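You operate a simulated robot arm through the tools that you are given. There is no shell and no other tool.

You run a simulated robot arm. Do the job below in one go: nothing can be reset, and whatever is moved stays where it is left.

JOB
Dab anti-rust oil on the grey and the green motor's shaft ends.
Fine: with the felt dabber, wetted on the oil pad first; stand it on the pad after; the black motors stay dry and the table stays put. Set down upright: green-handled felt dabber.

The check looks at the end state, three seconds after you hand in, the way a careful person would. Anything else that was tipped, shoved, dropped, spilled or broken makes it a failure.

ROBOT AND FRAMES
A 7-joint arm with a two-finger parallel gripper, fixed in place. Base frame: the origin is at the foot of the arm, x ahead of it, y to its left, z up; the work surface is at about z = 80. Units: cm, rad, N and s.
With the tool pointing down near the work surface it reaches from about 44 to 92 cm from the base axis. Its first joint turns from -2.496 to 2.496 rad. Payload 3 kg.
The TCP is the grasp point between the finger pads, 3 cm short of the fingertips. In the tool frame z runs along the fingers and y along their closing line. Largest opening 9.4 cm; finger width 2.8, thickness 1; the body of the gripper, 5 by 9.6 cm, starts 5.5 cm behind the TCP.
Orientation is that of the tool frame in the base frame, as [roll, pitch, yaw] about the fixed x, y, z axes, in that order (R = Rz(yaw) Ry(pitch) Rx(roll)). With the fingers straight down and closing along the base's y, the tool's x points along the base's -x, its y along +y and its z along -z.

CONTROLS
- The arm moves only by the tool play_rows. Its argument "moves" is a list that holds one entry, the list of rows, each a list of 7 numbers: the closure, from 0 (fully open) to 1 (shut), then the shift along the base's x, y, z in units of 150 mm (1.0 is 150 mm), then the turn, a rotation vector about the base's x, y, z in units of 60 degrees (1.0 is 60 degrees). In form: [[[claw, dx, dy, dz, wx, wy, wz], ...]]. A call has 1 to 20 rows; each row is the pose to reach, as a shift and turn from the pose commanded when the call began. A call with a number of a shift or a turn outside -1 to 1 is refused whole. A row lasts 0.2 s, in which the tool goes at most 5 cm and 0.15 rad; a call with a longer step from one row to the next is refused whole, and so is a gripper value outside its range. A pose out of reach is approached as far as the arm can. The call stops where the force on the tool passes 40 N (or 10 N more than at its start, if that is more) or the arm is blocked; 0.2 s more then pass. Each finger travels about 7.2 cm/s and halts on what it meets, pressing with about 30 N; the grip force reading is that of the motor and also rises with nothing between the fingers. The clock runs only during rows and for 0.2 s after the last one: add rows that repeat a pose to give the fingers time. It gives the time, the measured TCP pose, the force on the tool (base axes), the opening and the grip force at its end, in the units of the frame above (readings bear some noise), with the torque about the TCP (base axes, N m) and any sound that the robot's microphone picked up.
- Cameras (640 x 400 px; columns grow to the right, rows downward): "scene" is fixed at [5.02, 50.06, 164.26]; the picture's right is [-0.74, -0.68, 0.00], its down [-0.43, 0.47, -0.77] and it looks along [0.52, -0.57, -0.63] (base axes); focal length 367 px, centre (320, 200). "wrist" rides on the gripper at [7.6, 1.4, -10.2] in the tool frame; the picture's right is [-0.18, 0.98, 0.00], its down [-0.75, -0.14, -0.64] and it looks along [-0.63, -0.12, 0.77] (tool axes); focal length 243 px, centre (320, 200). There is no depth. A picture from a camera that has moved, and an enlarged one, comes with that camera's place and axes in the base frame and with its lens.
- camera(camera): a new picture of that camera. No time passes.
- close_up(camera, box): a new picture of the part [left, top, right, bottom] of that camera's present view, enlarged. No time passes.
- job_done(): hands the job in; it is judged then, once.

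Nothing tells you positions but the pictures and the camera data. Unless the task says otherwise, let go and move clear before handing in.

The tools are called after ">>>" by a JSON object that holds its "fn" and its "kwargs". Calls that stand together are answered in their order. play_rows: Moves the arm, as the interface text tells. Its arguments: {"type":"object","properties":{"moves":{"type":"array","items":{"type":"array","items":{"type":"array","items":{"type":"number"}}}}},"required":["moves"]} The other tools are called the same way: camera (camera) takes a picture; close_up (camera, box) takes an enlarged picture of a part of a camera's view; job_done () hands the job in.

At the start:

```text
time: 0.0
tcp_pos: [45.58, -21.88, 127.07]
orientation: [3.14, 0.001, -3.141]
force: [-0.6, 0.9, -0.6]
wrist_torque: [-0.02, -0.03, -0.02]
opening: 9.41
grasp_force: 0.1
```

scene: 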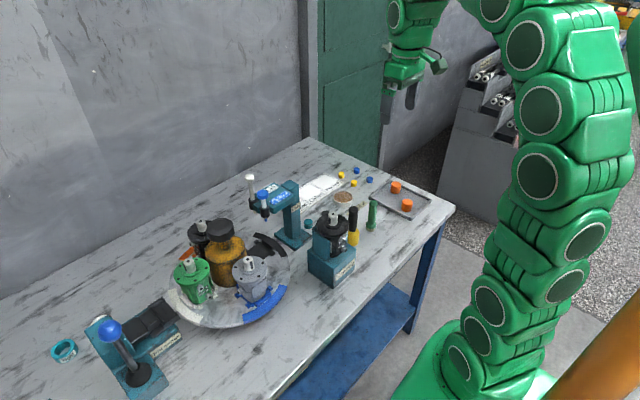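
wrist: 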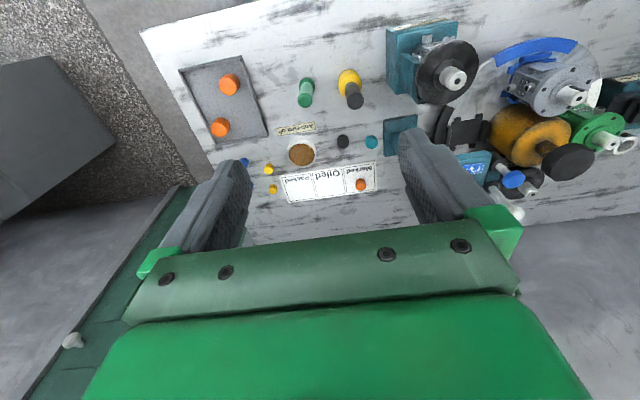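

I see a table with a turntable of motors (grey, green, black), a black motor in a stand, a green-handled dabber, a yellow-handled tool and a round pad. I'll enlarge the views to work out the positions.

>>> {"fn": "close_up", "kwargs": {"camera": "scene", "box": [280, 140, 460, 260]}}

>>> {"fn": "close_up", "kwargs": {"camera": "scene", "box": [140, 170, 380, 340]}}

>>> {"fn": "close_up", "kwargs": {"camera": "wrist", "box": [160, 40, 400, 210]}}

>>> {"fn": "close_up", "kwargs": {"camera": "wrist", "box": [380, 10, 640, 220]}}

```text
3.33 times, centred on (370, 200) of scene
camera zoom: at [5.02, 50.06, 164.26], right [-0.74, -0.68, 0.0], down [-0.43, 0.47, -0.77], along [0.52, -0.57, -0.63], focal length 1223 px, centre (153, 200)
```

zoom: 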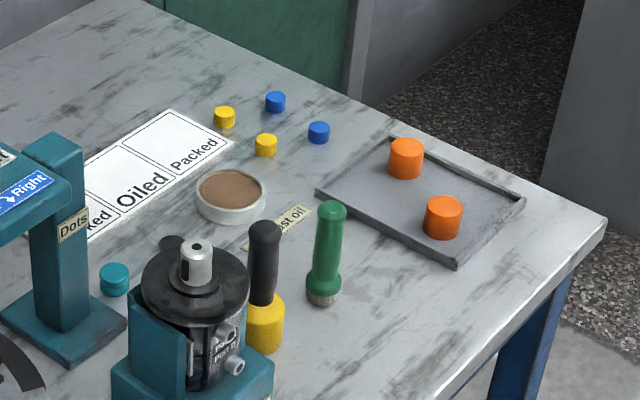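

```text
2.35 times, centred on (260, 255) of scene
camera zoom: at [5.02, 50.06, 164.26], right [-0.74, -0.68, 0.0], down [-0.43, 0.47, -0.77], along [0.52, -0.57, -0.63], focal length 863 px, centre (461, 71)
```

zoom: 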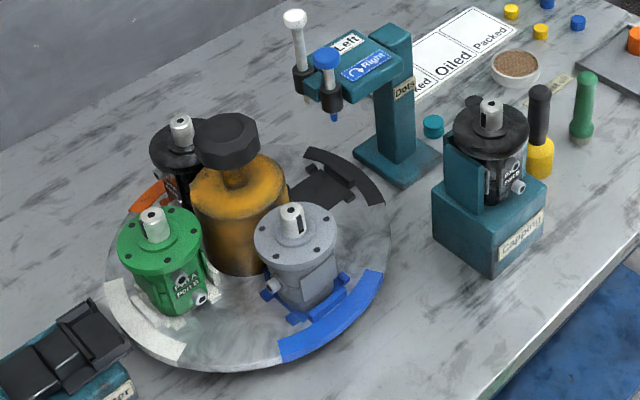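

```text
2.35 times, centred on (280, 125) of wrist
camera zoom: at [38.09, -20.6, 137.25], right [0.18, 0.98, 0.0], down [0.75, -0.14, 0.64], along [0.63, -0.12, -0.77], focal length 571 px, centre (414, 376)
```

zoom: 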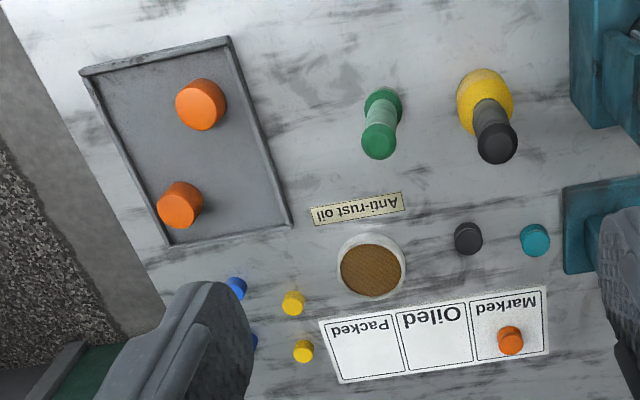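

```text
1.90 times, centred on (510, 115) of wrist
camera zoom: at [38.09, -20.6, 137.25], right [0.18, 0.98, 0.0], down [0.75, -0.14, 0.64], along [0.63, -0.12, -0.77], focal length 462 px, centre (-42, 362)
```

zoom: 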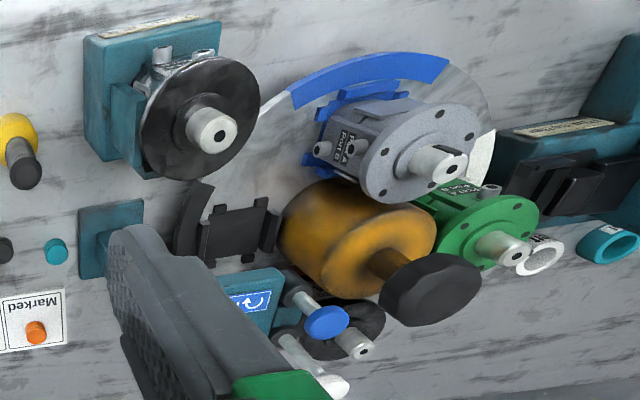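

The scene is clear: the dabber stands at about (51.8, -25.8), the oil pad is at about (67.5, -30.5), and the grey and green shaft ends are at about (57.7, 18.3, 97) and (68, 28, 96.5). I'll move above the dabber, with the fingers partly closed to clear the yellow tool, and look again.

>>> {"fn": "play_rows", "kwargs": {"moves": [[[0.2, 0.08, -0.05, -0.2, 0, 0, 0], [0.3, 0.16, -0.1, -0.4, 0, 0, 0], [0.4, 0.24, -0.15, -0.6, 0, 0, 0], [0.4, 0.33, -0.2, -0.8, 0, 0, 0], [0.4, 0.413, -0.26, -1.0, 0, 0, 0], [0.4, 0.413, -0.26, -1.0, 0, 0, 0]]]}}

>>> {"fn": "camera", "kwargs": {"camera": "wrist"}}

>>> {"fn": "camera", "kwargs": {"camera": "scene"}}

```text
time: 1.4
tcp_pos: [51.84, -25.7, 112.12]
orientation: [-3.141, 0.0, -3.141]
force: [0.1, 0.7, -0.1]
wrist_torque: [-0.04, 0.0, 0.01]
opening: 5.64
grasp_force: 0.1
```

```text
taken
camera wrist: at [44.31, -24.43, 122.32], right [0.18, 0.98, 0.0], down [0.75, -0.14, 0.64], along [0.63, -0.12, -0.77], focal length 243 px, centre (320, 200)
```

wrist: 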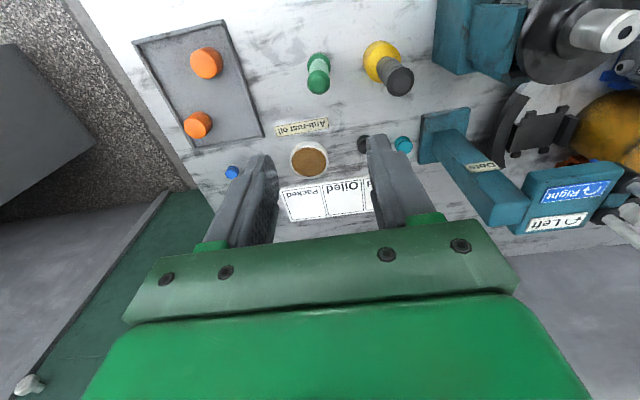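

```text
taken
```

scene: 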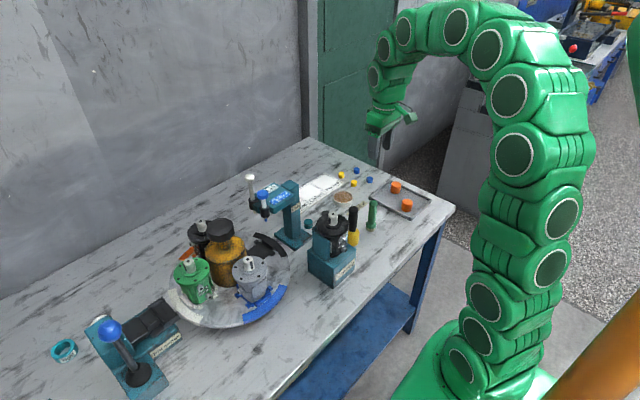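

>>> {"fn": "close_up", "kwargs": {"camera": "wrist", "box": [250, 30, 410, 180]}}

>>> {"fn": "close_up", "kwargs": {"camera": "scene", "box": [330, 170, 420, 250]}}

>>> {"fn": "close_up", "kwargs": {"camera": "scene", "box": [160, 200, 310, 320]}}

```text
2.67 times, centred on (330, 105) of wrist
camera zoom: at [44.31, -24.43, 122.32], right [0.18, 0.98, 0.0], down [0.75, -0.14, 0.64], along [0.63, -0.12, -0.77], focal length 647 px, centre (293, 453)
```

zoom: 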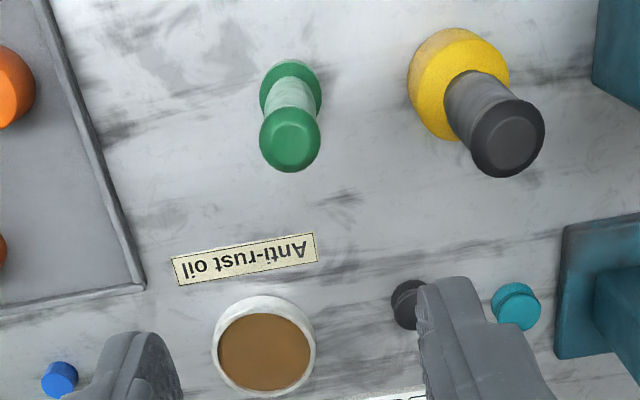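

```text
5.00 times, centred on (375, 210) of scene
camera zoom: at [5.02, 50.06, 164.26], right [-0.74, -0.68, 0.0], down [-0.43, 0.47, -0.77], along [0.52, -0.57, -0.63], focal length 1834 px, centre (45, 150)
```

zoom: 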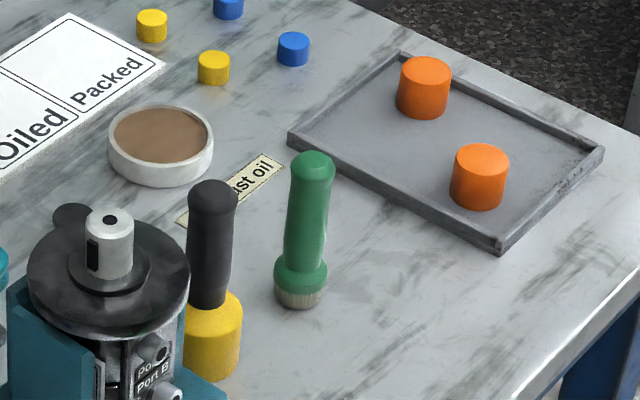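

```text
3.33 times, centred on (235, 260) of scene
camera zoom: at [5.02, 50.06, 164.26], right [-0.74, -0.68, 0.0], down [-0.43, 0.47, -0.77], along [0.52, -0.57, -0.63], focal length 1223 px, centre (603, 0)
```

zoom: 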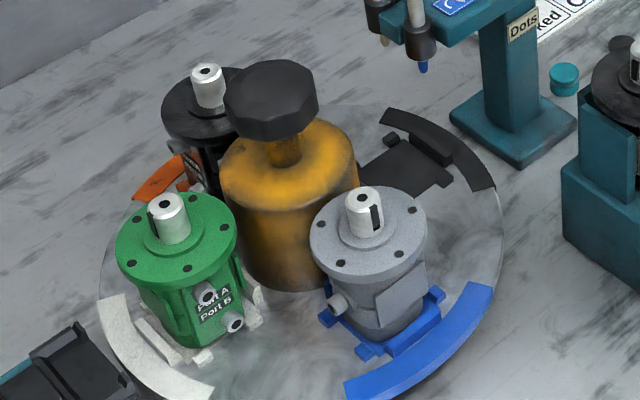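

The dabber's axis is at about (51.8, -26.0), and it is about 11.5 cm tall with the felt at the bottom. I'll come down to just above it and check the centring.

>>> {"fn": "play_rows", "kwargs": {"moves": [[[0.4, 0, -0.006, -0.25, 0, 0, 0], [0.4, 0, -0.012, -0.5, 0, 0, 0], [0.4, 0, -0.017, -0.75, 0, 0, 0], [0.4, 0, -0.017, -0.93, 0, 0, 0], [0.4, 0, -0.017, -0.93, 0, 0, 0]]]}}

>>> {"fn": "camera", "kwargs": {"camera": "wrist"}}

>>> {"fn": "close_up", "kwargs": {"camera": "scene", "box": [330, 150, 420, 250]}}

```text
time: 2.6
tcp_pos: [52.01, -26.11, 98.2]
orientation: [3.14, -0.001, -3.141]
force: [-0.5, -0.3, -0.3]
wrist_torque: [0.01, -0.01, 0.0]
opening: 5.63
grasp_force: 0.1
```

```text
taken
camera wrist: at [44.36, -24.76, 108.42], right [0.18, 0.98, 0.0], down [0.75, -0.14, 0.64], along [0.63, -0.12, -0.77], focal length 243 px, centre (320, 200)
```

wrist: 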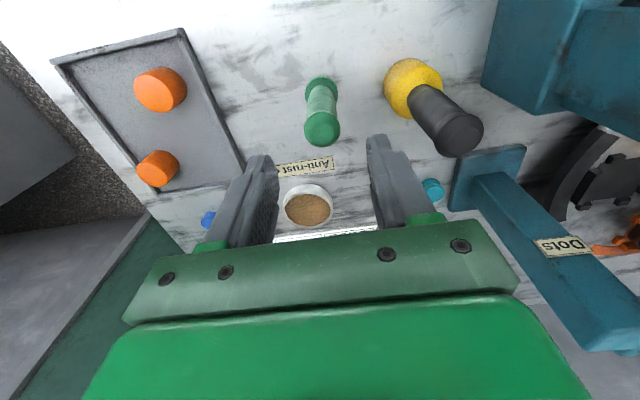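

```text
4.00 times, centred on (375, 200) of scene
camera zoom: at [5.02, 50.06, 164.26], right [-0.74, -0.68, 0.0], down [-0.43, 0.47, -0.77], along [0.52, -0.57, -0.63], focal length 1468 px, centre (100, 200)
```

zoom: 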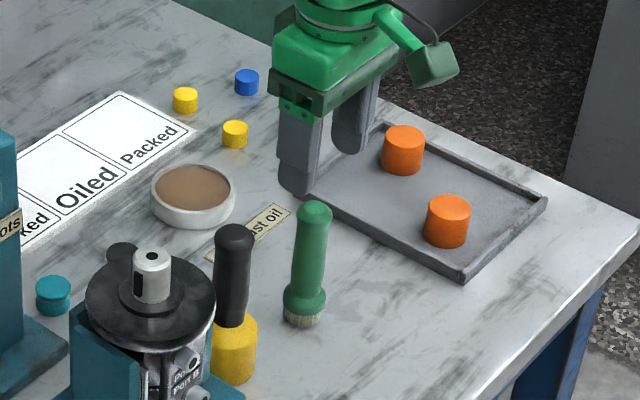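

The fingers are centred over the handle. I'll descend to z≈88 and grip the handle.

>>> {"fn": "play_rows", "kwargs": {"moves": [[[0.4, 0, 0.004, -0.17, 0, 0, 0], [0.4, 0, 0.004, -0.34, 0, 0, 0], [0.4, 0, 0.004, -0.51, 0, 0, 0], [0.4, 0, 0.004, -0.68, 0, 0, 0], [0.4, 0, 0.004, -0.68, 0, 0, 0], [0.7, 0, 0.004, -0.68, 0, 0, 0], [1.0, 0, 0.004, -0.68, 0, 0, 0], [1.0, 0, 0.004, -0.68, 0, 0, 0], [1.0, 0, 0.004, -0.68, 0, 0, 0]]]}}

>>> {"fn": "camera", "kwargs": {"camera": "wrist"}}

>>> {"fn": "close_up", "kwargs": {"camera": "scene", "box": [330, 150, 420, 250]}}

```text
time: 4.6
tcp_pos: [51.87, -26.04, 87.93]
orientation: [3.141, 0.0, -3.141]
force: [-0.3, 0.3, 0.0]
wrist_torque: [0.09, 0.01, 0.03]
opening: 2.59
grasp_force: 29.7
```

```text
taken
camera wrist: at [44.27, -24.65, 98.18], right [0.18, 0.98, 0.0], down [0.75, -0.14, 0.64], along [0.63, -0.12, -0.77], focal length 243 px, centre (320, 200)
```

wrist: 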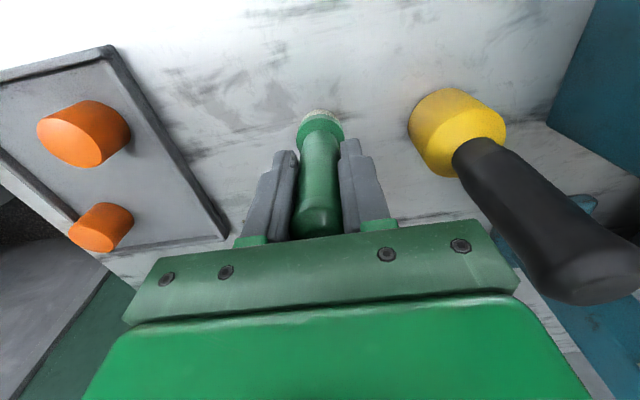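

```text
4.00 times, centred on (375, 200) of scene
camera zoom: at [5.02, 50.06, 164.26], right [-0.74, -0.68, 0.0], down [-0.43, 0.47, -0.77], along [0.52, -0.57, -0.63], focal length 1468 px, centre (100, 200)
```

zoom: 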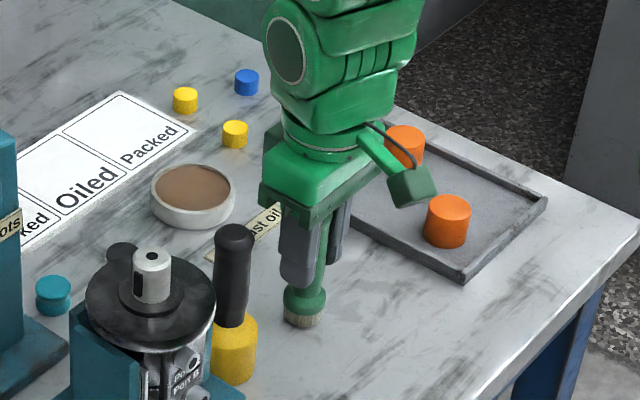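

Grip is good, with the felt about 8 cm below the TCP. I'll lift and move most of the way to the oil pad.

>>> {"fn": "play_rows", "kwargs": {"moves": [[[1, 0, 0, 0.15, 0, 0, 0], [1, 0, 0, 0.4, 0, 0, 0], [1, 0, 0, 0.67, 0, 0, 0], [1, 0.2, -0.06, 0.67, 0, 0, 0], [1, 0.45, -0.14, 0.67, 0, 0, 0], [1, 0.7, -0.22, 0.67, 0, 0, 0], [1, 0.93, -0.3, 0.67, 0, 0, 0], [1, 0.93, -0.3, 0.67, 0, 0, 0]]]}}

>>> {"fn": "camera", "kwargs": {"camera": "wrist"}}

>>> {"fn": "close_up", "kwargs": {"camera": "scene", "box": [310, 130, 400, 230]}}

```text
time: 6.4
tcp_pos: [65.87, -30.54, 98.16]
orientation: [3.141, 0.001, -3.141]
force: [-0.2, -0.7, -0.3]
wrist_torque: [0.03, 0.02, 0.0]
opening: 2.64
grasp_force: 30.3
```

```text
taken
camera wrist: at [58.31, -29.28, 108.37], right [0.18, 0.98, 0.0], down [0.75, -0.14, 0.64], along [0.63, -0.12, -0.77], focal length 243 px, centre (320, 200)
```

wrist: 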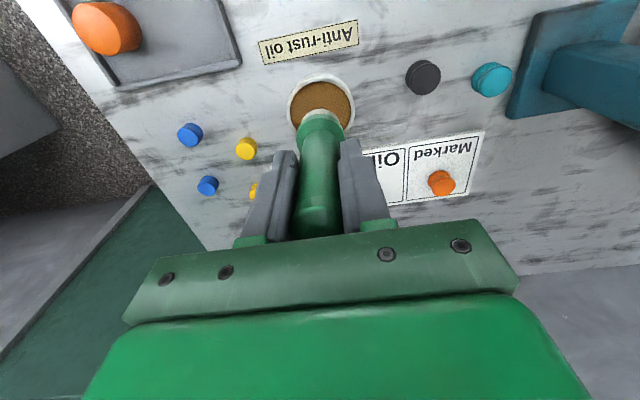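

```text
4.00 times, centred on (355, 180) of scene
camera zoom: at [5.02, 50.06, 164.26], right [-0.74, -0.68, 0.0], down [-0.43, 0.47, -0.77], along [0.52, -0.57, -0.63], focal length 1468 px, centre (180, 280)
```

zoom: 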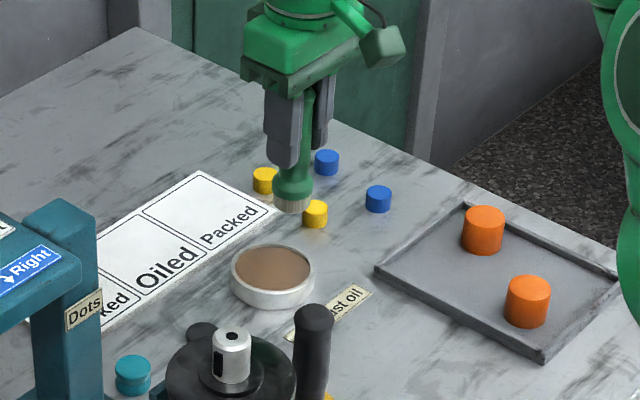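

>>> {"fn": "close_up", "kwargs": {"camera": "wrist", "box": [260, 60, 380, 140]}}

>>> {"fn": "close_up", "kwargs": {"camera": "scene", "box": [320, 170, 370, 215]}}

```text
5.00 times, centred on (320, 100) of wrist
camera zoom: at [58.31, -29.28, 108.37], right [0.18, 0.98, 0.0], down [0.75, -0.14, 0.64], along [0.63, -0.12, -0.77], focal length 1213 px, centre (320, 700)
```

zoom: 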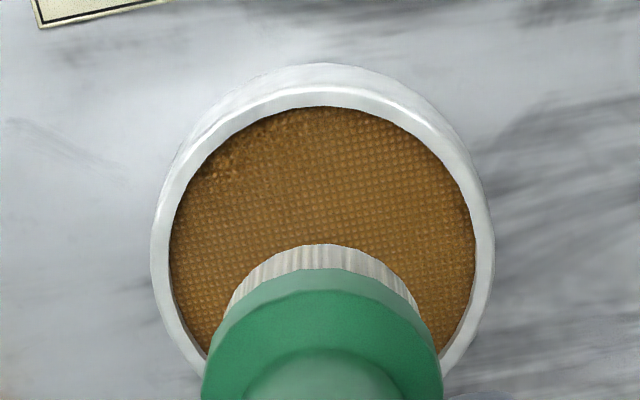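

```text
8.89 times, centred on (345, 192) of scene
camera zoom: at [5.02, 50.06, 164.26], right [-0.74, -0.68, 0.0], down [-0.43, 0.47, -0.77], along [0.52, -0.57, -0.63], focal length 3261 px, centre (98, 267)
```

zoom: 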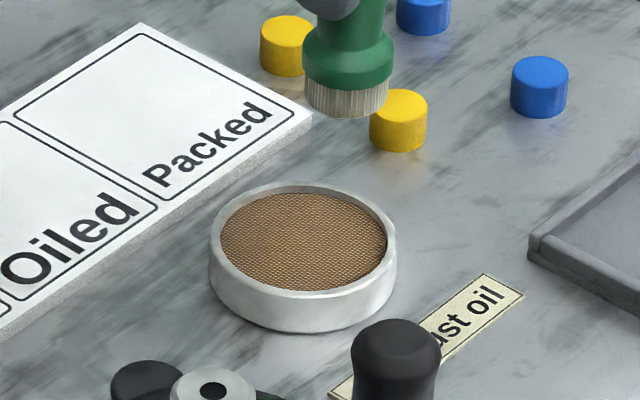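

The pad centre is about 1.8 cm further out in x. I'll move over it and come down to just above the surface.

>>> {"fn": "play_rows", "kwargs": {"moves": [[[1, 0.06, -0.012, 0, 0, 0, 0], [1, 0.117, -0.023, 0, 0, 0, 0], [1, 0.117, -0.023, -0.15, 0, 0, 0], [1, 0.117, -0.023, -0.3, 0, 0, 0], [1, 0.117, -0.023, -0.42, 0, 0, 0], [1, 0.117, -0.023, -0.42, 0, 0, 0]]]}}

>>> {"fn": "close_up", "kwargs": {"camera": "wrist", "box": [240, 40, 400, 150]}}

>>> {"fn": "close_up", "kwargs": {"camera": "scene", "box": [320, 170, 370, 215]}}

```text
time: 7.8
tcp_pos: [67.47, -31.02, 91.71]
orientation: [-3.141, 0.001, -3.142]
force: [0.2, 0.4, -0.3]
wrist_torque: [0.02, 0.01, 0.01]
opening: 2.64
grasp_force: 29.4
```

```text
3.64 times, centred on (320, 95) of wrist
camera zoom: at [59.99, -29.59, 101.97], right [0.18, 0.98, 0.0], down [0.75, -0.14, 0.64], along [0.63, -0.12, -0.77], focal length 882 px, centre (320, 582)
```

zoom: 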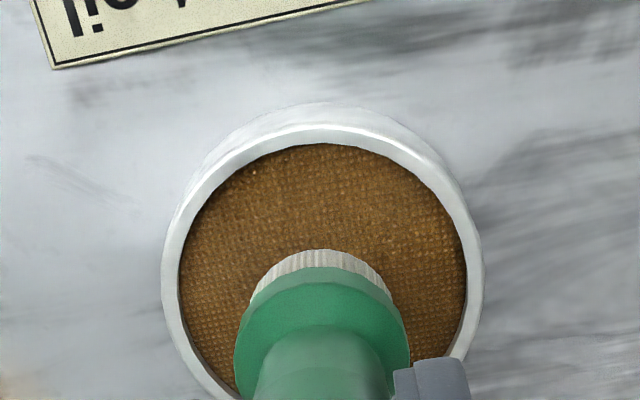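

```text
8.89 times, centred on (345, 192) of scene
camera zoom: at [5.02, 50.06, 164.26], right [-0.74, -0.68, 0.0], down [-0.43, 0.47, -0.77], along [0.52, -0.57, -0.63], focal length 3261 px, centre (98, 267)
```

zoom: 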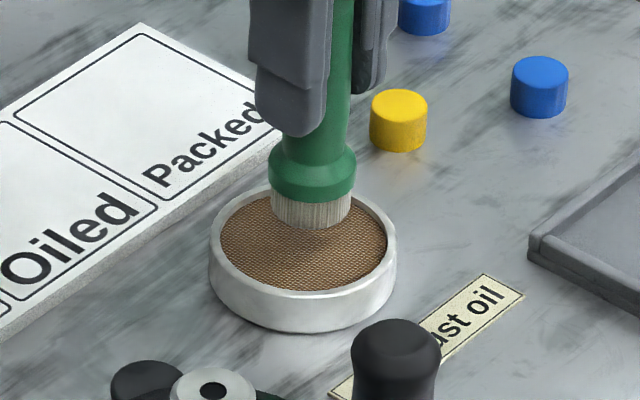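

The felt is centred over the pad, about 1.5 cm above it. I'll lower gently in small steps and watch the force.

>>> {"fn": "play_rows", "kwargs": {"moves": [[[1, 0.013, 0, -0.03, 0, 0, 0], [1, 0.013, 0, -0.06, 0, 0, 0], [1, 0.013, 0, -0.08, 0, 0, 0], [1, 0.013, 0, -0.095, 0, 0, 0]]]}}

>>> {"fn": "close_up", "kwargs": {"camera": "scene", "box": [320, 170, 370, 215]}}

```text
time: 8.8
tcp_pos: [67.69, -30.89, 90.26]
orientation: [-3.142, 0.0, 3.141]
force: [0.2, 0.3, -1.1]
wrist_torque: [-0.02, 0.04, -0.02]
opening: 2.6
grasp_force: 30.3
```

```text
8.89 times, centred on (345, 192) of scene
camera zoom: at [5.02, 50.06, 164.26], right [-0.74, -0.68, 0.0], down [-0.43, 0.47, -0.77], along [0.52, -0.57, -0.63], focal length 3261 px, centre (98, 267)
```

zoom: 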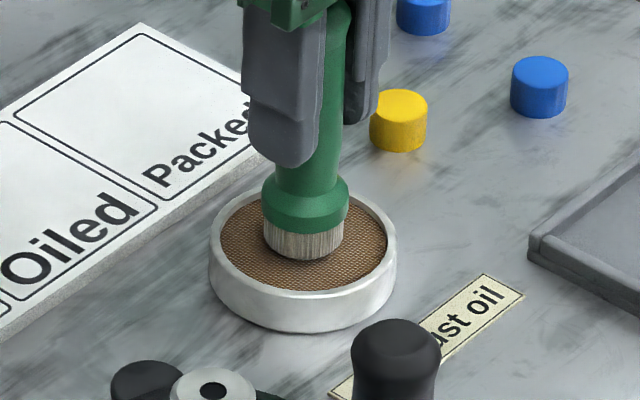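

Almost touching. I'll keep going down in 1 mm steps.

>>> {"fn": "play_rows", "kwargs": {"moves": [[[1, 0, 0, -0.007, 0, 0, 0], [1, 0, 0, -0.014, 0, 0, 0], [1, 0, 0, -0.02, 0, 0, 0]]]}}

```text
time: 9.6
tcp_pos: [67.81, -30.77, 89.97]
orientation: [3.141, -0.001, -3.14]
force: [0.2, 0.5, -1.5]
wrist_torque: [0.01, 0.03, 0.0]
opening: 2.6
grasp_force: 29.5
```

>>> {"fn": "play_rows", "kwargs": {"moves": [[[1, 0, 0, -0.007, 0, 0, 0], [1, 0, 0, -0.014, 0, 0, 0]]]}}

>>> {"fn": "close_up", "kwargs": {"camera": "scene", "box": [320, 170, 370, 215]}}

```text
time: 10.2
tcp_pos: [67.81, -30.8, 89.82]
orientation: [-3.141, 0.001, -3.139]
force: [-1.9, 6.4, 28.8]
wrist_torque: [0.58, 0.19, 0.04]
opening: 2.64
grasp_force: 29.9
```

```text
8.89 times, centred on (345, 192) of scene
camera zoom: at [5.02, 50.06, 164.26], right [-0.74, -0.68, 0.0], down [-0.43, 0.47, -0.77], along [0.52, -0.57, -0.63], focal length 3261 px, centre (98, 267)
```

zoom: 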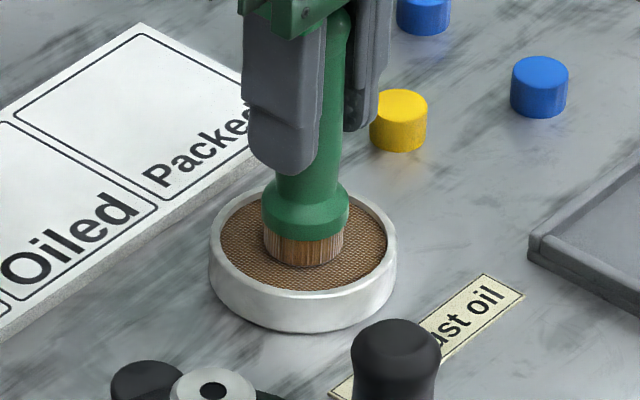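

The felt has turned brown, so it is wet. Contact came at TCP z≈89.85, and it is stiff. Now I'll lift straight up and travel high towards the grey motor.

>>> {"fn": "play_rows", "kwargs": {"moves": [[[1, 0, 0, 0.05, 0, 0, 0], [1, 0, 0, 0.2, 0, 0, 0], [1, 0, 0, 0.45, 0, 0, 0], [1, 0, 0, 0.7, 0, 0, 0], [1, 0, 0, 1.0, 0, 0, 0], [1, 0, 0, 1.0, 0, 0, 0]]]}}

>>> {"fn": "play_rows", "kwargs": {"moves": [[[1, 0, 0, 0.25, 0, 0, 0], [1, 0, 0, 0.5, 0, 0, 0], [1, 0, 0.05, 0.75, 0, 0, 0], [1, -0.05, 0.2, 0.95, 0, 0, 0], [1, -0.1, 0.45, 1.0, 0, 0, 0], [1, -0.2, 0.7, 1.0, 0, 0, 0], [1, -0.3, 0.95, 1.0, 0, 0, 0], [1, -0.3, 0.95, 1.0, 0, 0, 0]]]}}

>>> {"fn": "camera", "kwargs": {"camera": "scene"}}

>>> {"fn": "camera", "kwargs": {"camera": "wrist"}}

```text
time: 11.6
tcp_pos: [67.78, -30.88, 104.65]
orientation: [-3.14, -0.001, -3.139]
force: [0.4, 0.3, -0.9]
wrist_torque: [-0.02, 0.02, 0.01]
opening: 2.62
grasp_force: 30.1
```

```text
time: 13.4
tcp_pos: [63.22, -16.45, 119.68]
orientation: [3.141, 0.003, 3.141]
force: [0.5, -0.6, -1.6]
wrist_torque: [0.0, 0.01, -0.02]
opening: 2.61
grasp_force: 30.2
```

```text
taken
```

scene: 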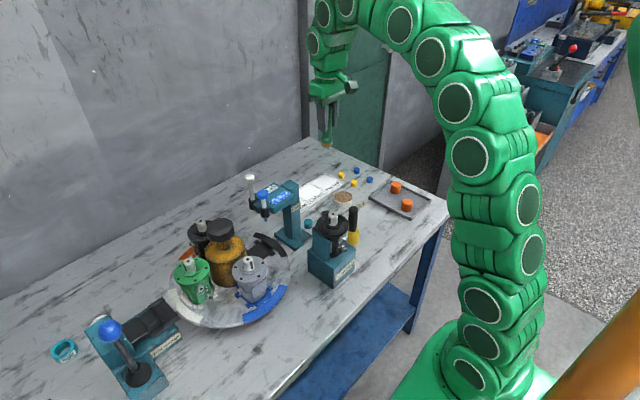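

```text
taken
camera wrist: at [55.66, -15.13, 129.83], right [0.18, 0.98, 0.0], down [0.75, -0.14, 0.64], along [0.63, -0.12, -0.77], focal length 243 px, centre (320, 200)
```

wrist: 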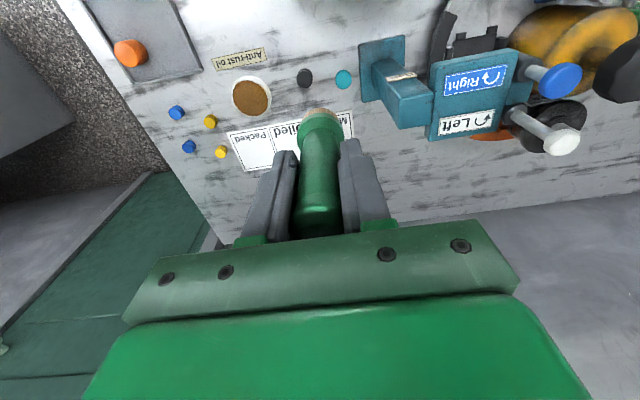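

The path at height is clear. I'll continue over to a point above the grey motor.

>>> {"fn": "play_rows", "kwargs": {"moves": [[[1, -0.08, 0.2, 0, 0, 0, 0], [1, -0.16, 0.45, 0, 0, 0, 0], [1, -0.24, 0.7, 0, 0, 0, 0], [1, -0.32, 0.98, 0, 0, 0, 0], [1, -0.32, 0.98, 0, 0, 0, 0]]]}}

>>> {"fn": "play_rows", "kwargs": {"moves": [[[1, -0.01, 0.25, 0, 0, 0, 0], [1, -0.03, 0.5, 0, 0, 0, 0], [1, -0.04, 0.75, 0, 0, 0, 0], [1, -0.05, 1.0, 0, 0, 0, 0], [1, -0.05, 1.0, 0, 0, 0, 0]]]}}

>>> {"fn": "camera", "kwargs": {"camera": "scene"}}

>>> {"fn": "camera", "kwargs": {"camera": "wrist"}}

```text
time: 14.6
tcp_pos: [58.37, -2.03, 119.53]
orientation: [-3.141, 0.001, 3.141]
force: [0.5, 0.4, -1.4]
wrist_torque: [0.0, 0.03, -0.02]
opening: 2.63
grasp_force: 29.9
```

```text
time: 15.8
tcp_pos: [57.6, 13.14, 119.7]
orientation: [3.14, -0.003, -3.139]
force: [0.0, 0.0, 0.1]
wrist_torque: [-0.03, 0.02, -0.02]
opening: 2.63
grasp_force: 30.3
```

```text
taken
```

scene: 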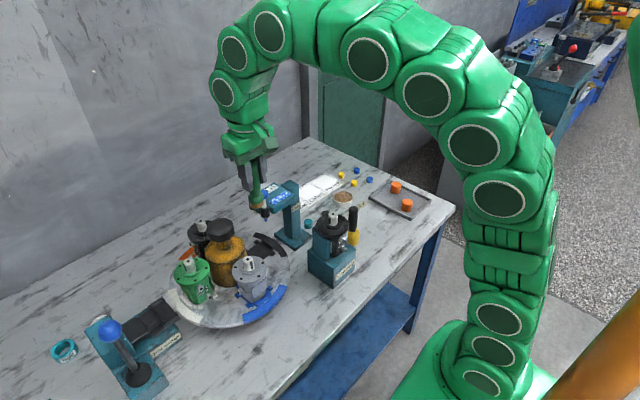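

```text
taken
camera wrist: at [50.15, 14.5, 129.82], right [0.18, 0.98, 0.0], down [0.75, -0.14, 0.64], along [0.63, -0.12, -0.77], focal length 243 px, centre (320, 200)
```

wrist: 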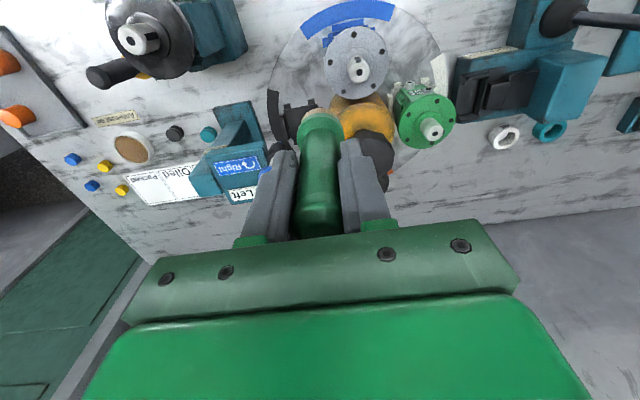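

>>> {"fn": "close_up", "kwargs": {"camera": "wrist", "box": [290, 10, 470, 160]}}

>>> {"fn": "close_up", "kwargs": {"camera": "scene", "box": [160, 170, 300, 310]}}

```text
2.67 times, centred on (380, 85) of wrist
camera zoom: at [50.15, 14.5, 129.82], right [0.18, 0.98, 0.0], down [0.75, -0.14, 0.64], along [0.63, -0.12, -0.77], focal length 647 px, centre (160, 507)
```

zoom: 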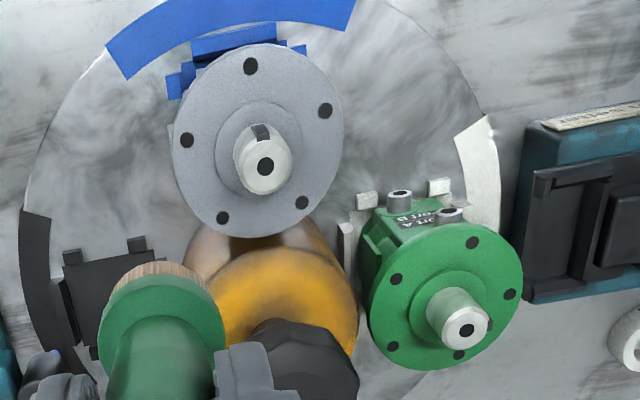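

```text
2.86 times, centred on (230, 240) of scene
camera zoom: at [5.02, 50.06, 164.26], right [-0.74, -0.68, 0.0], down [-0.43, 0.47, -0.77], along [0.52, -0.57, -0.63], focal length 1048 px, centre (577, 86)
```

zoom: 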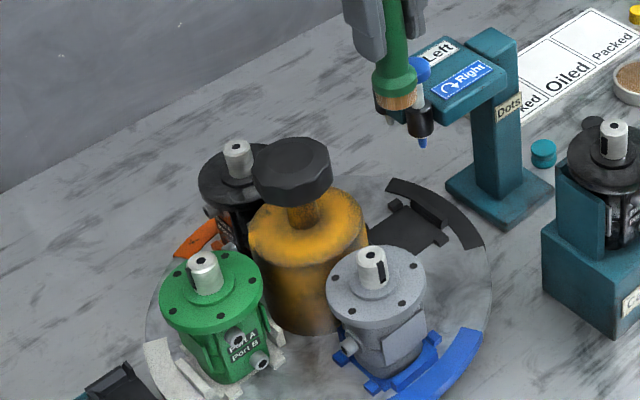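

I now put the grey shaft end at about (58.0, 18.0, 96.9) and the green at about (68.0, 28.0, 97). I'll centre over the grey shaft and descend to about 1.4 cm above it.

>>> {"fn": "play_rows", "kwargs": {"moves": [[[1, 0.005, 0.16, 0, 0, 0, 0], [1, 0.005, 0.325, 0, 0, 0, 0], [1, 0.005, 0.325, -0.2, 0, 0, 0], [1, 0.005, 0.325, -0.4, 0, 0, 0], [1, 0.005, 0.325, -0.6, 0, 0, 0], [1, 0.005, 0.325, -0.75, 0, 0, 0], [1, 0.005, 0.325, -0.9, 0, 0, 0], [1, 0.005, 0.325, -0.9, 0, 0, 0]]]}}

>>> {"fn": "close_up", "kwargs": {"camera": "wrist", "box": [220, 20, 420, 170]}}

>>> {"fn": "close_up", "kwargs": {"camera": "scene", "box": [210, 220, 290, 310]}}

```text
time: 17.6
tcp_pos: [57.7, 17.82, 106.12]
orientation: [-3.141, 0.0, -3.139]
force: [-0.8, 0.8, -0.9]
wrist_torque: [0.02, 0.02, 0.02]
opening: 2.61
grasp_force: 30.6
```

```text
2.67 times, centred on (320, 95) of wrist
camera zoom: at [50.18, 19.14, 116.29], right [0.18, 0.98, 0.0], down [0.75, -0.14, 0.64], along [0.63, -0.12, -0.77], focal length 647 px, centre (320, 480)
```

zoom: 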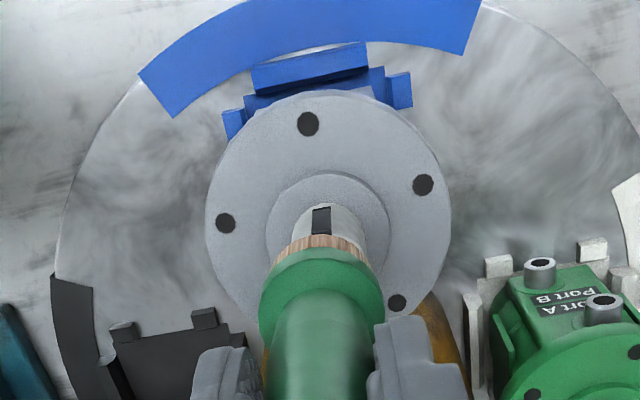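

```text
4.44 times, centred on (250, 265) of scene
camera zoom: at [5.02, 50.06, 164.26], right [-0.74, -0.68, 0.0], down [-0.43, 0.47, -0.77], along [0.52, -0.57, -0.63], focal length 1630 px, centre (631, -89)
```

zoom: 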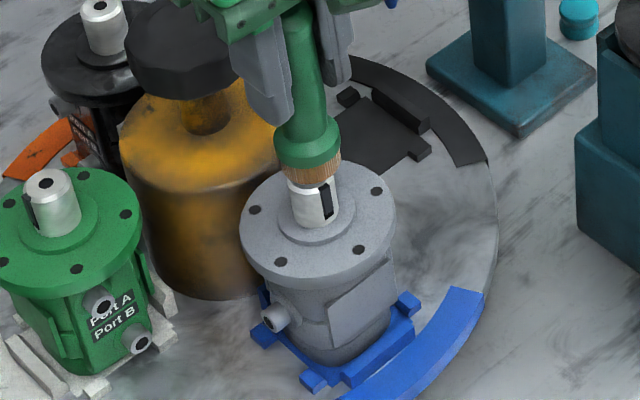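

>>> {"fn": "close_up", "kwargs": {"camera": "scene", "box": [235, 240, 265, 275]}}

>>> {"fn": "close_up", "kwargs": {"camera": "wrist", "box": [290, 80, 350, 130]}}

```text
11.43 times, centred on (250, 258) of scene
camera zoom: at [5.02, 50.06, 164.26], right [-0.74, -0.68, 0.0], down [-0.43, 0.47, -0.77], along [0.52, -0.57, -0.63], focal length 4193 px, centre (1120, -457)
```

zoom: 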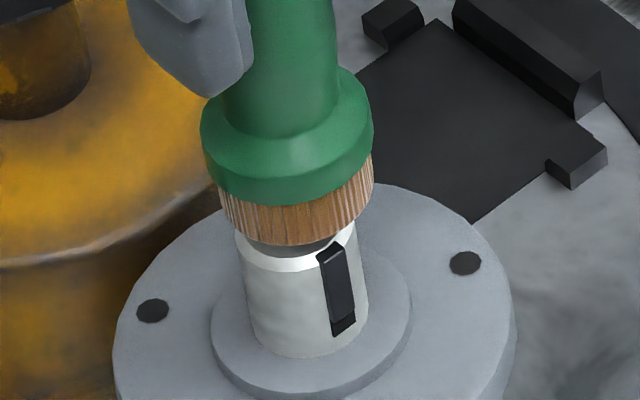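

```text
8.00 times, centred on (320, 105) of wrist
camera zoom: at [50.18, 19.14, 116.29], right [0.18, 0.98, 0.0], down [0.75, -0.14, 0.64], along [0.63, -0.12, -0.77], focal length 1941 px, centre (320, 960)
```

zoom: 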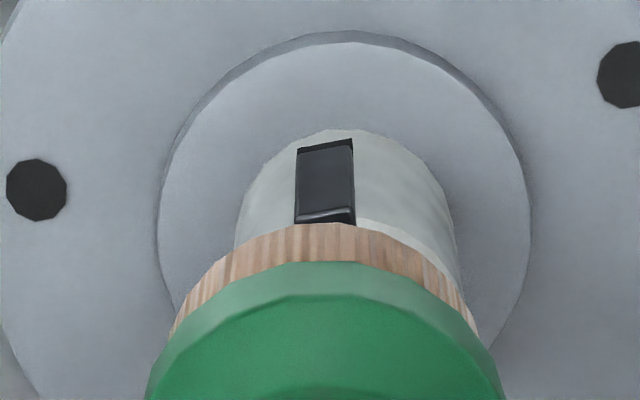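

The felt is nearly aligned with the grey shaft. I'll nudge +y by 1.5 mm and come a little lower before the fine steps.

>>> {"fn": "play_rows", "kwargs": {"moves": [[[1, -0.003, 0.01, -0.01, 0, 0, 0], [1, -0.003, 0.01, -0.02, 0, 0, 0], [1, -0.003, 0.01, -0.03, 0, 0, 0]]]}}

>>> {"fn": "close_up", "kwargs": {"camera": "scene", "box": [235, 240, 265, 275]}}

>>> {"fn": "close_up", "kwargs": {"camera": "wrist", "box": [290, 80, 350, 130]}}

```text
time: 18.4
tcp_pos: [57.56, 18.11, 105.75]
orientation: [-3.139, -0.001, 3.141]
force: [0.0, -0.3, -1.3]
wrist_torque: [0.0, 0.02, -0.02]
opening: 2.66
grasp_force: 29.7
```

```text
11.43 times, centred on (250, 258) of scene
camera zoom: at [5.02, 50.06, 164.26], right [-0.74, -0.68, 0.0], down [-0.43, 0.47, -0.77], along [0.52, -0.57, -0.63], focal length 4193 px, centre (1120, -457)
```

zoom: 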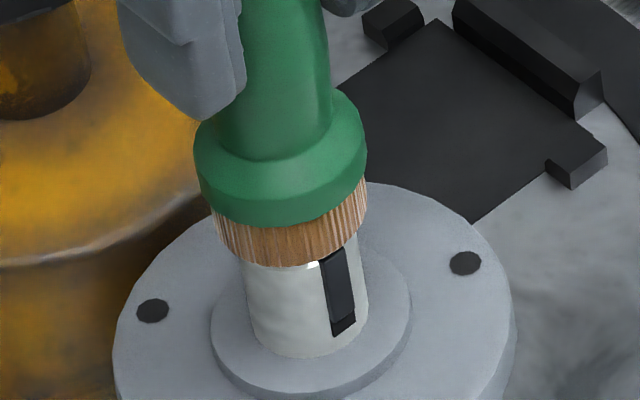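

```text
8.00 times, centred on (320, 105) of wrist
camera zoom: at [50.11, 19.44, 115.93], right [0.18, 0.98, 0.0], down [0.75, -0.14, 0.64], along [0.63, -0.12, -0.77], focal length 1941 px, centre (320, 960)
```

zoom: 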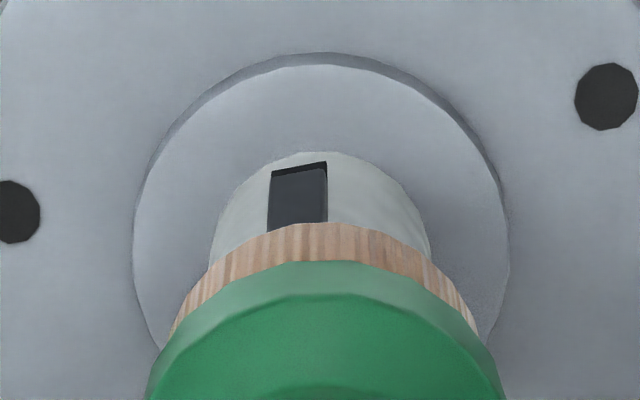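

The felt looks close to contact and is centred on the shaft. I'll lower in half-millimetre steps.

>>> {"fn": "play_rows", "kwargs": {"moves": [[[1, 0, 0, -0.004, 0, 0, 0], [1, 0, 0, -0.008, 0, 0, 0], [1, 0, 0, -0.012, 0, 0, 0]]]}}

```text
time: 19.2
tcp_pos: [57.76, 18.06, 105.74]
orientation: [-3.141, 0.0, -3.14]
force: [-0.2, -0.2, -0.7]
wrist_torque: [0.07, 0.0, -0.04]
opening: 2.63
grasp_force: 30.3
```

>>> {"fn": "play_rows", "kwargs": {"moves": [[[1, 0, 0, -0.004, 0, 0, 0], [1, 0, 0, -0.008, 0, 0, 0], [1, 0, 0, -0.012, 0, 0, 0]]]}}

```text
time: 20.0
tcp_pos: [57.67, 18.07, 105.56]
orientation: [-3.14, 0.0, 3.141]
force: [-1.4, -2.2, 11.4]
wrist_torque: [-0.22, 0.03, -0.04]
opening: 2.6
grasp_force: 30.6
```

Contact at about 11 N. I'll check the picture for the oil mark and the alignment.

>>> {"fn": "close_up", "kwargs": {"camera": "scene", "box": [235, 240, 265, 275]}}

>>> {"fn": "close_up", "kwargs": {"camera": "wrist", "box": [290, 80, 350, 130]}}

```text
11.43 times, centred on (250, 258) of scene
camera zoom: at [5.02, 50.06, 164.26], right [-0.74, -0.68, 0.0], down [-0.43, 0.47, -0.77], along [0.52, -0.57, -0.63], focal length 4193 px, centre (1120, -457)
```

zoom: 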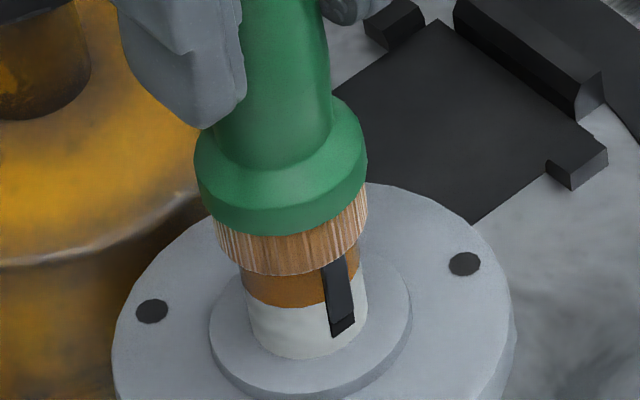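

```text
8.00 times, centred on (320, 105) of wrist
camera zoom: at [50.11, 19.45, 115.67], right [0.18, 0.98, 0.0], down [0.75, -0.14, 0.64], along [0.63, -0.12, -0.77], focal length 1941 px, centre (320, 960)
```

zoom: 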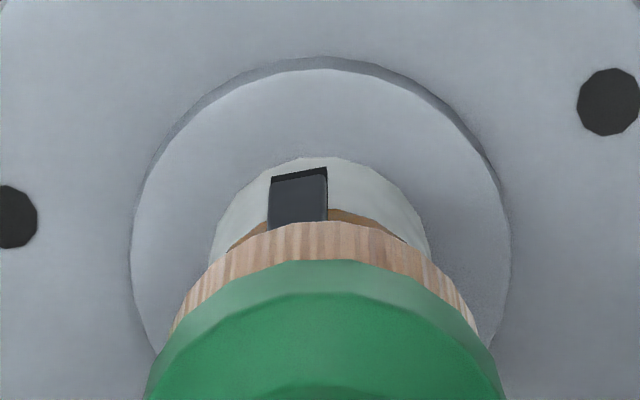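

The grey shaft's end has turned brown, so it is oiled. I'll lift straight up, clear the knob, and move over towards the green motor.

>>> {"fn": "play_rows", "kwargs": {"moves": [[[1, 0, 0, 0.02, 0, 0, 0], [1, 0, 0, 0.1, 0, 0, 0], [1, 0, 0, 0.3, 0, 0, 0], [1, 0, 0, 0.55, 0, 0, 0], [1, 0, 0, 0.8, 0, 0, 0], [1, 0, 0, 0.9, 0, 0, 0], [1, 0, 0, 0.9, 0, 0, 0]]]}}

>>> {"fn": "camera", "kwargs": {"camera": "wrist"}}

>>> {"fn": "close_up", "kwargs": {"camera": "scene", "box": [170, 180, 290, 300]}}

```text
time: 21.6
tcp_pos: [57.69, 18.05, 118.99]
orientation: [3.141, -0.001, -3.14]
force: [-0.5, 0.1, -1.2]
wrist_torque: [-0.01, 0.0, 0.0]
opening: 2.64
grasp_force: 29.8
```

```text
taken
camera wrist: at [50.12, 19.43, 129.13], right [0.18, 0.98, 0.0], down [0.75, -0.14, 0.64], along [0.63, -0.12, -0.77], focal length 243 px, centre (320, 200)
```

wrist: 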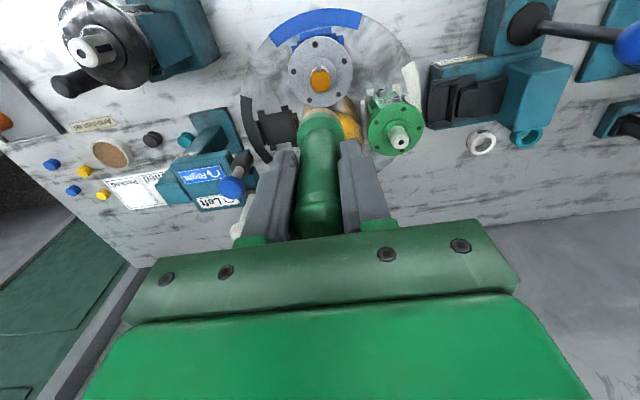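

```text
3.33 times, centred on (230, 240) of scene
camera zoom: at [5.02, 50.06, 164.26], right [-0.74, -0.68, 0.0], down [-0.43, 0.47, -0.77], along [0.52, -0.57, -0.63], focal length 1223 px, centre (620, 67)
```

zoom: 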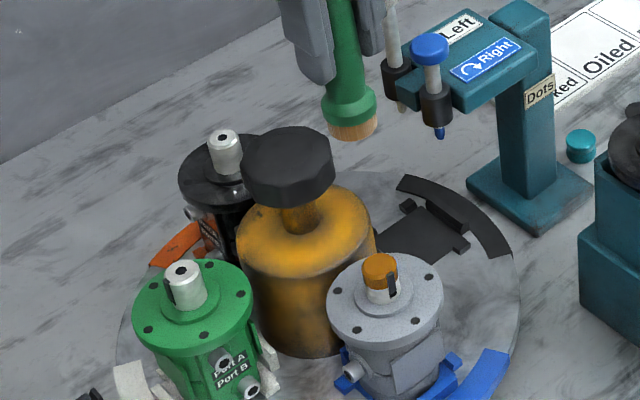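

>>> {"fn": "close_up", "kwargs": {"camera": "scene", "box": [230, 195, 270, 235]}}

>>> {"fn": "close_up", "kwargs": {"camera": "wrist", "box": [270, 40, 430, 160]}}

```text
10.00 times, centred on (250, 215) of scene
camera zoom: at [5.02, 50.06, 164.26], right [-0.74, -0.68, 0.0], down [-0.43, 0.47, -0.77], along [0.52, -0.57, -0.63], focal length 3669 px, centre (1020, 50)
```

zoom: 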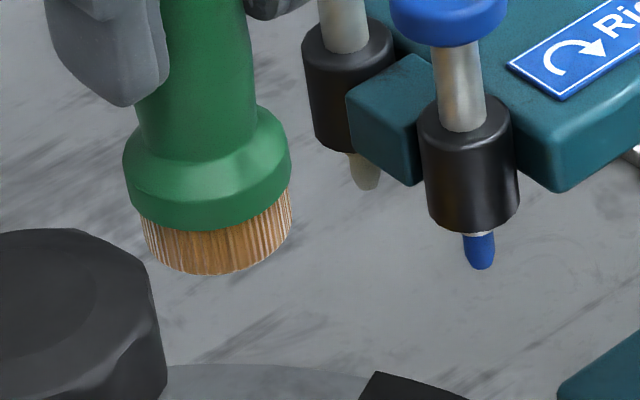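

```text
3.33 times, centred on (350, 100) of wrist
camera zoom: at [50.12, 19.43, 129.13], right [0.18, 0.98, 0.0], down [0.75, -0.14, 0.64], along [0.63, -0.12, -0.77], focal length 809 px, centre (220, 533)
```

zoom: 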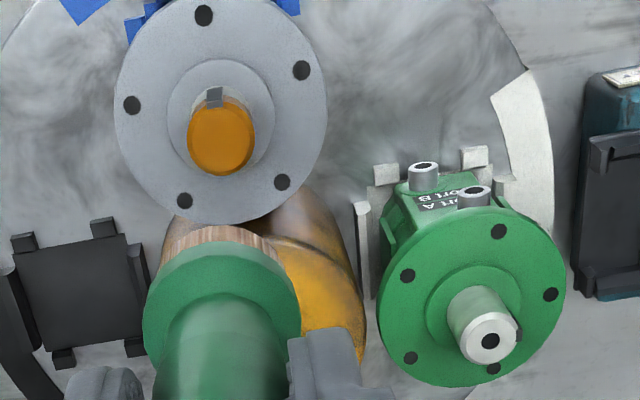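

The felt is still wet, and the grey shaft end is clearly coated. Now I'll go over the green shaft and descend to just above it.

>>> {"fn": "play_rows", "kwargs": {"moves": [[[1, 0.16, 0.16, 0, 0, 0, 0], [1, 0.33, 0.33, 0, 0, 0, 0], [1, 0.5, 0.5, 0, 0, 0, 0], [1, 0.657, 0.66, 0, 0, 0, 0], [1, 0.657, 0.66, 0, 0, 0, 0], [1, 0.657, 0.66, -0.2, 0, 0, 0], [1, 0.657, 0.66, -0.4, 0, 0, 0], [1, 0.657, 0.66, -0.6, 0, 0, 0], [1, 0.657, 0.66, -0.75, 0, 0, 0], [1, 0.657, 0.66, -0.84, 0, 0, 0], [1, 0.657, 0.66, -0.84, 0, 0, 0]]]}}

>>> {"fn": "close_up", "kwargs": {"camera": "scene", "box": [172, 235, 212, 285]}}

>>> {"fn": "close_up", "kwargs": {"camera": "wrist", "box": [280, 70, 360, 130]}}

>>> {"fn": "camera", "kwargs": {"camera": "scene"}}

```text
time: 24.0
tcp_pos: [67.5, 28.01, 106.26]
orientation: [-3.141, 0.0, -3.14]
force: [-0.6, -0.2, -1.3]
wrist_torque: [-0.02, 0.02, -0.02]
opening: 2.62
grasp_force: 29.5
```

```text
8.00 times, centred on (192, 260) of scene
camera zoom: at [5.02, 50.06, 164.26], right [-0.74, -0.68, 0.0], down [-0.43, 0.47, -0.77], along [0.52, -0.57, -0.63], focal length 2935 px, centre (1344, -280)
```

zoom: 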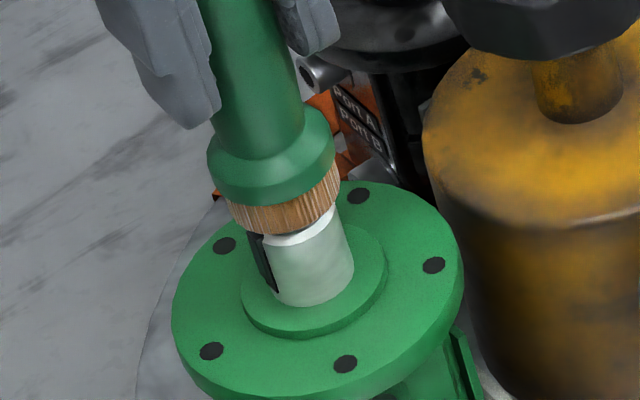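

```text
6.67 times, centred on (320, 100) of wrist
camera zoom: at [59.95, 29.47, 116.51], right [0.18, 0.98, 0.0], down [0.75, -0.14, 0.64], along [0.63, -0.12, -0.77], focal length 1618 px, centre (320, 867)
```

zoom: 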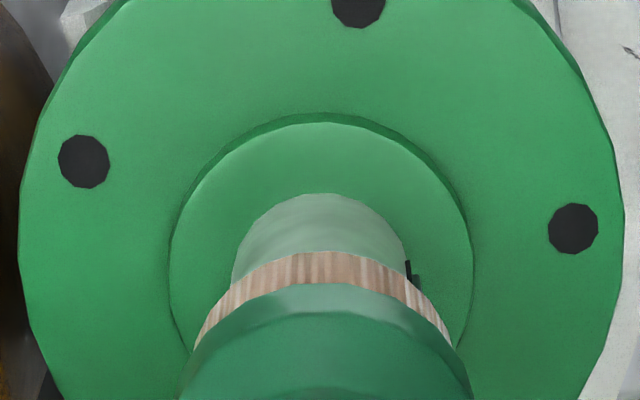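

```text
taken
```

scene: 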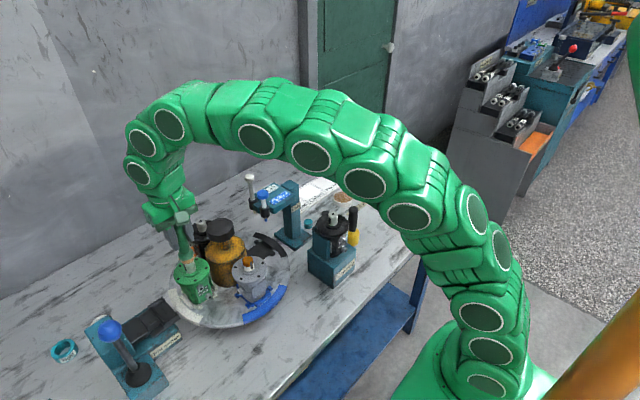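

Alignment on the green shaft looks good. I'll shift +x by 1.5 mm and lower to just above the expected contact height.

>>> {"fn": "play_rows", "kwargs": {"moves": [[[1, 0.01, 0, -0.013, 0, 0, 0], [1, 0.01, 0, -0.026, 0, 0, 0], [1, 0.01, 0, -0.038, 0, 0, 0]]]}}

>>> {"fn": "close_up", "kwargs": {"camera": "scene", "box": [172, 235, 212, 285]}}

>>> {"fn": "close_up", "kwargs": {"camera": "wrist", "box": [280, 70, 360, 130]}}

```text
time: 24.8
tcp_pos: [67.66, 28.07, 105.79]
orientation: [3.141, 0.001, -3.141]
force: [-0.1, -0.5, -1.3]
wrist_torque: [0.01, -0.01, -0.02]
opening: 2.62
grasp_force: 29.7
```

```text
8.00 times, centred on (192, 260) of scene
camera zoom: at [5.02, 50.06, 164.26], right [-0.74, -0.68, 0.0], down [-0.43, 0.47, -0.77], along [0.52, -0.57, -0.63], focal length 2935 px, centre (1344, -280)
```

zoom: 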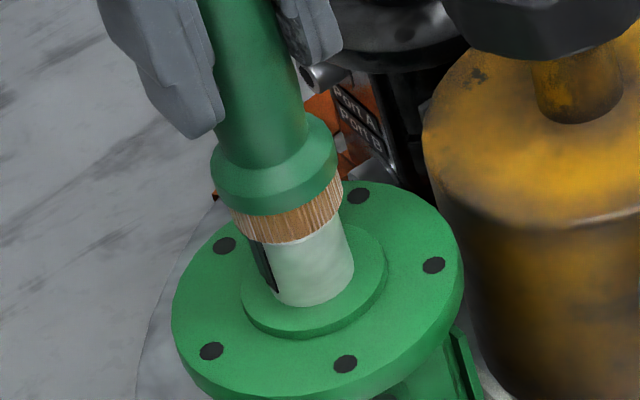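

```text
6.67 times, centred on (320, 100) of wrist
camera zoom: at [60.11, 29.41, 115.94], right [0.18, 0.98, 0.0], down [0.75, -0.14, 0.64], along [0.63, -0.12, -0.77], focal length 1618 px, centre (320, 867)
```

zoom: 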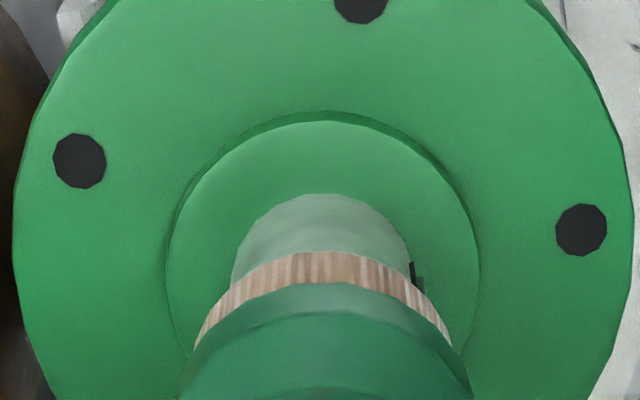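

The felt is aligned and close, with no force yet. I'll continue with fine steps.

>>> {"fn": "play_rows", "kwargs": {"moves": [[[1, 0, 0, -0.004, 0, 0, 0], [1, 0, 0, -0.008, 0, 0, 0], [1, 0, 0, -0.012, 0, 0, 0]]]}}

```text
time: 25.6
tcp_pos: [67.77, 28.0, 105.64]
orientation: [-3.142, -0.001, -3.141]
force: [-0.2, 0.2, -0.4]
wrist_torque: [0.0, 0.0, 0.02]
opening: 2.61
grasp_force: 30.3
```

>>> {"fn": "play_rows", "kwargs": {"moves": [[[1, 0, 0, -0.004, 0, 0, 0], [1, 0, 0, -0.008, 0, 0, 0]]]}}

```text
time: 26.2
tcp_pos: [67.82, 28.1, 105.51]
orientation: [-3.141, 0.002, 3.141]
force: [1.3, -3.6, 10.7]
wrist_torque: [-0.3, -0.2, -0.02]
opening: 2.63
grasp_force: 29.3
```

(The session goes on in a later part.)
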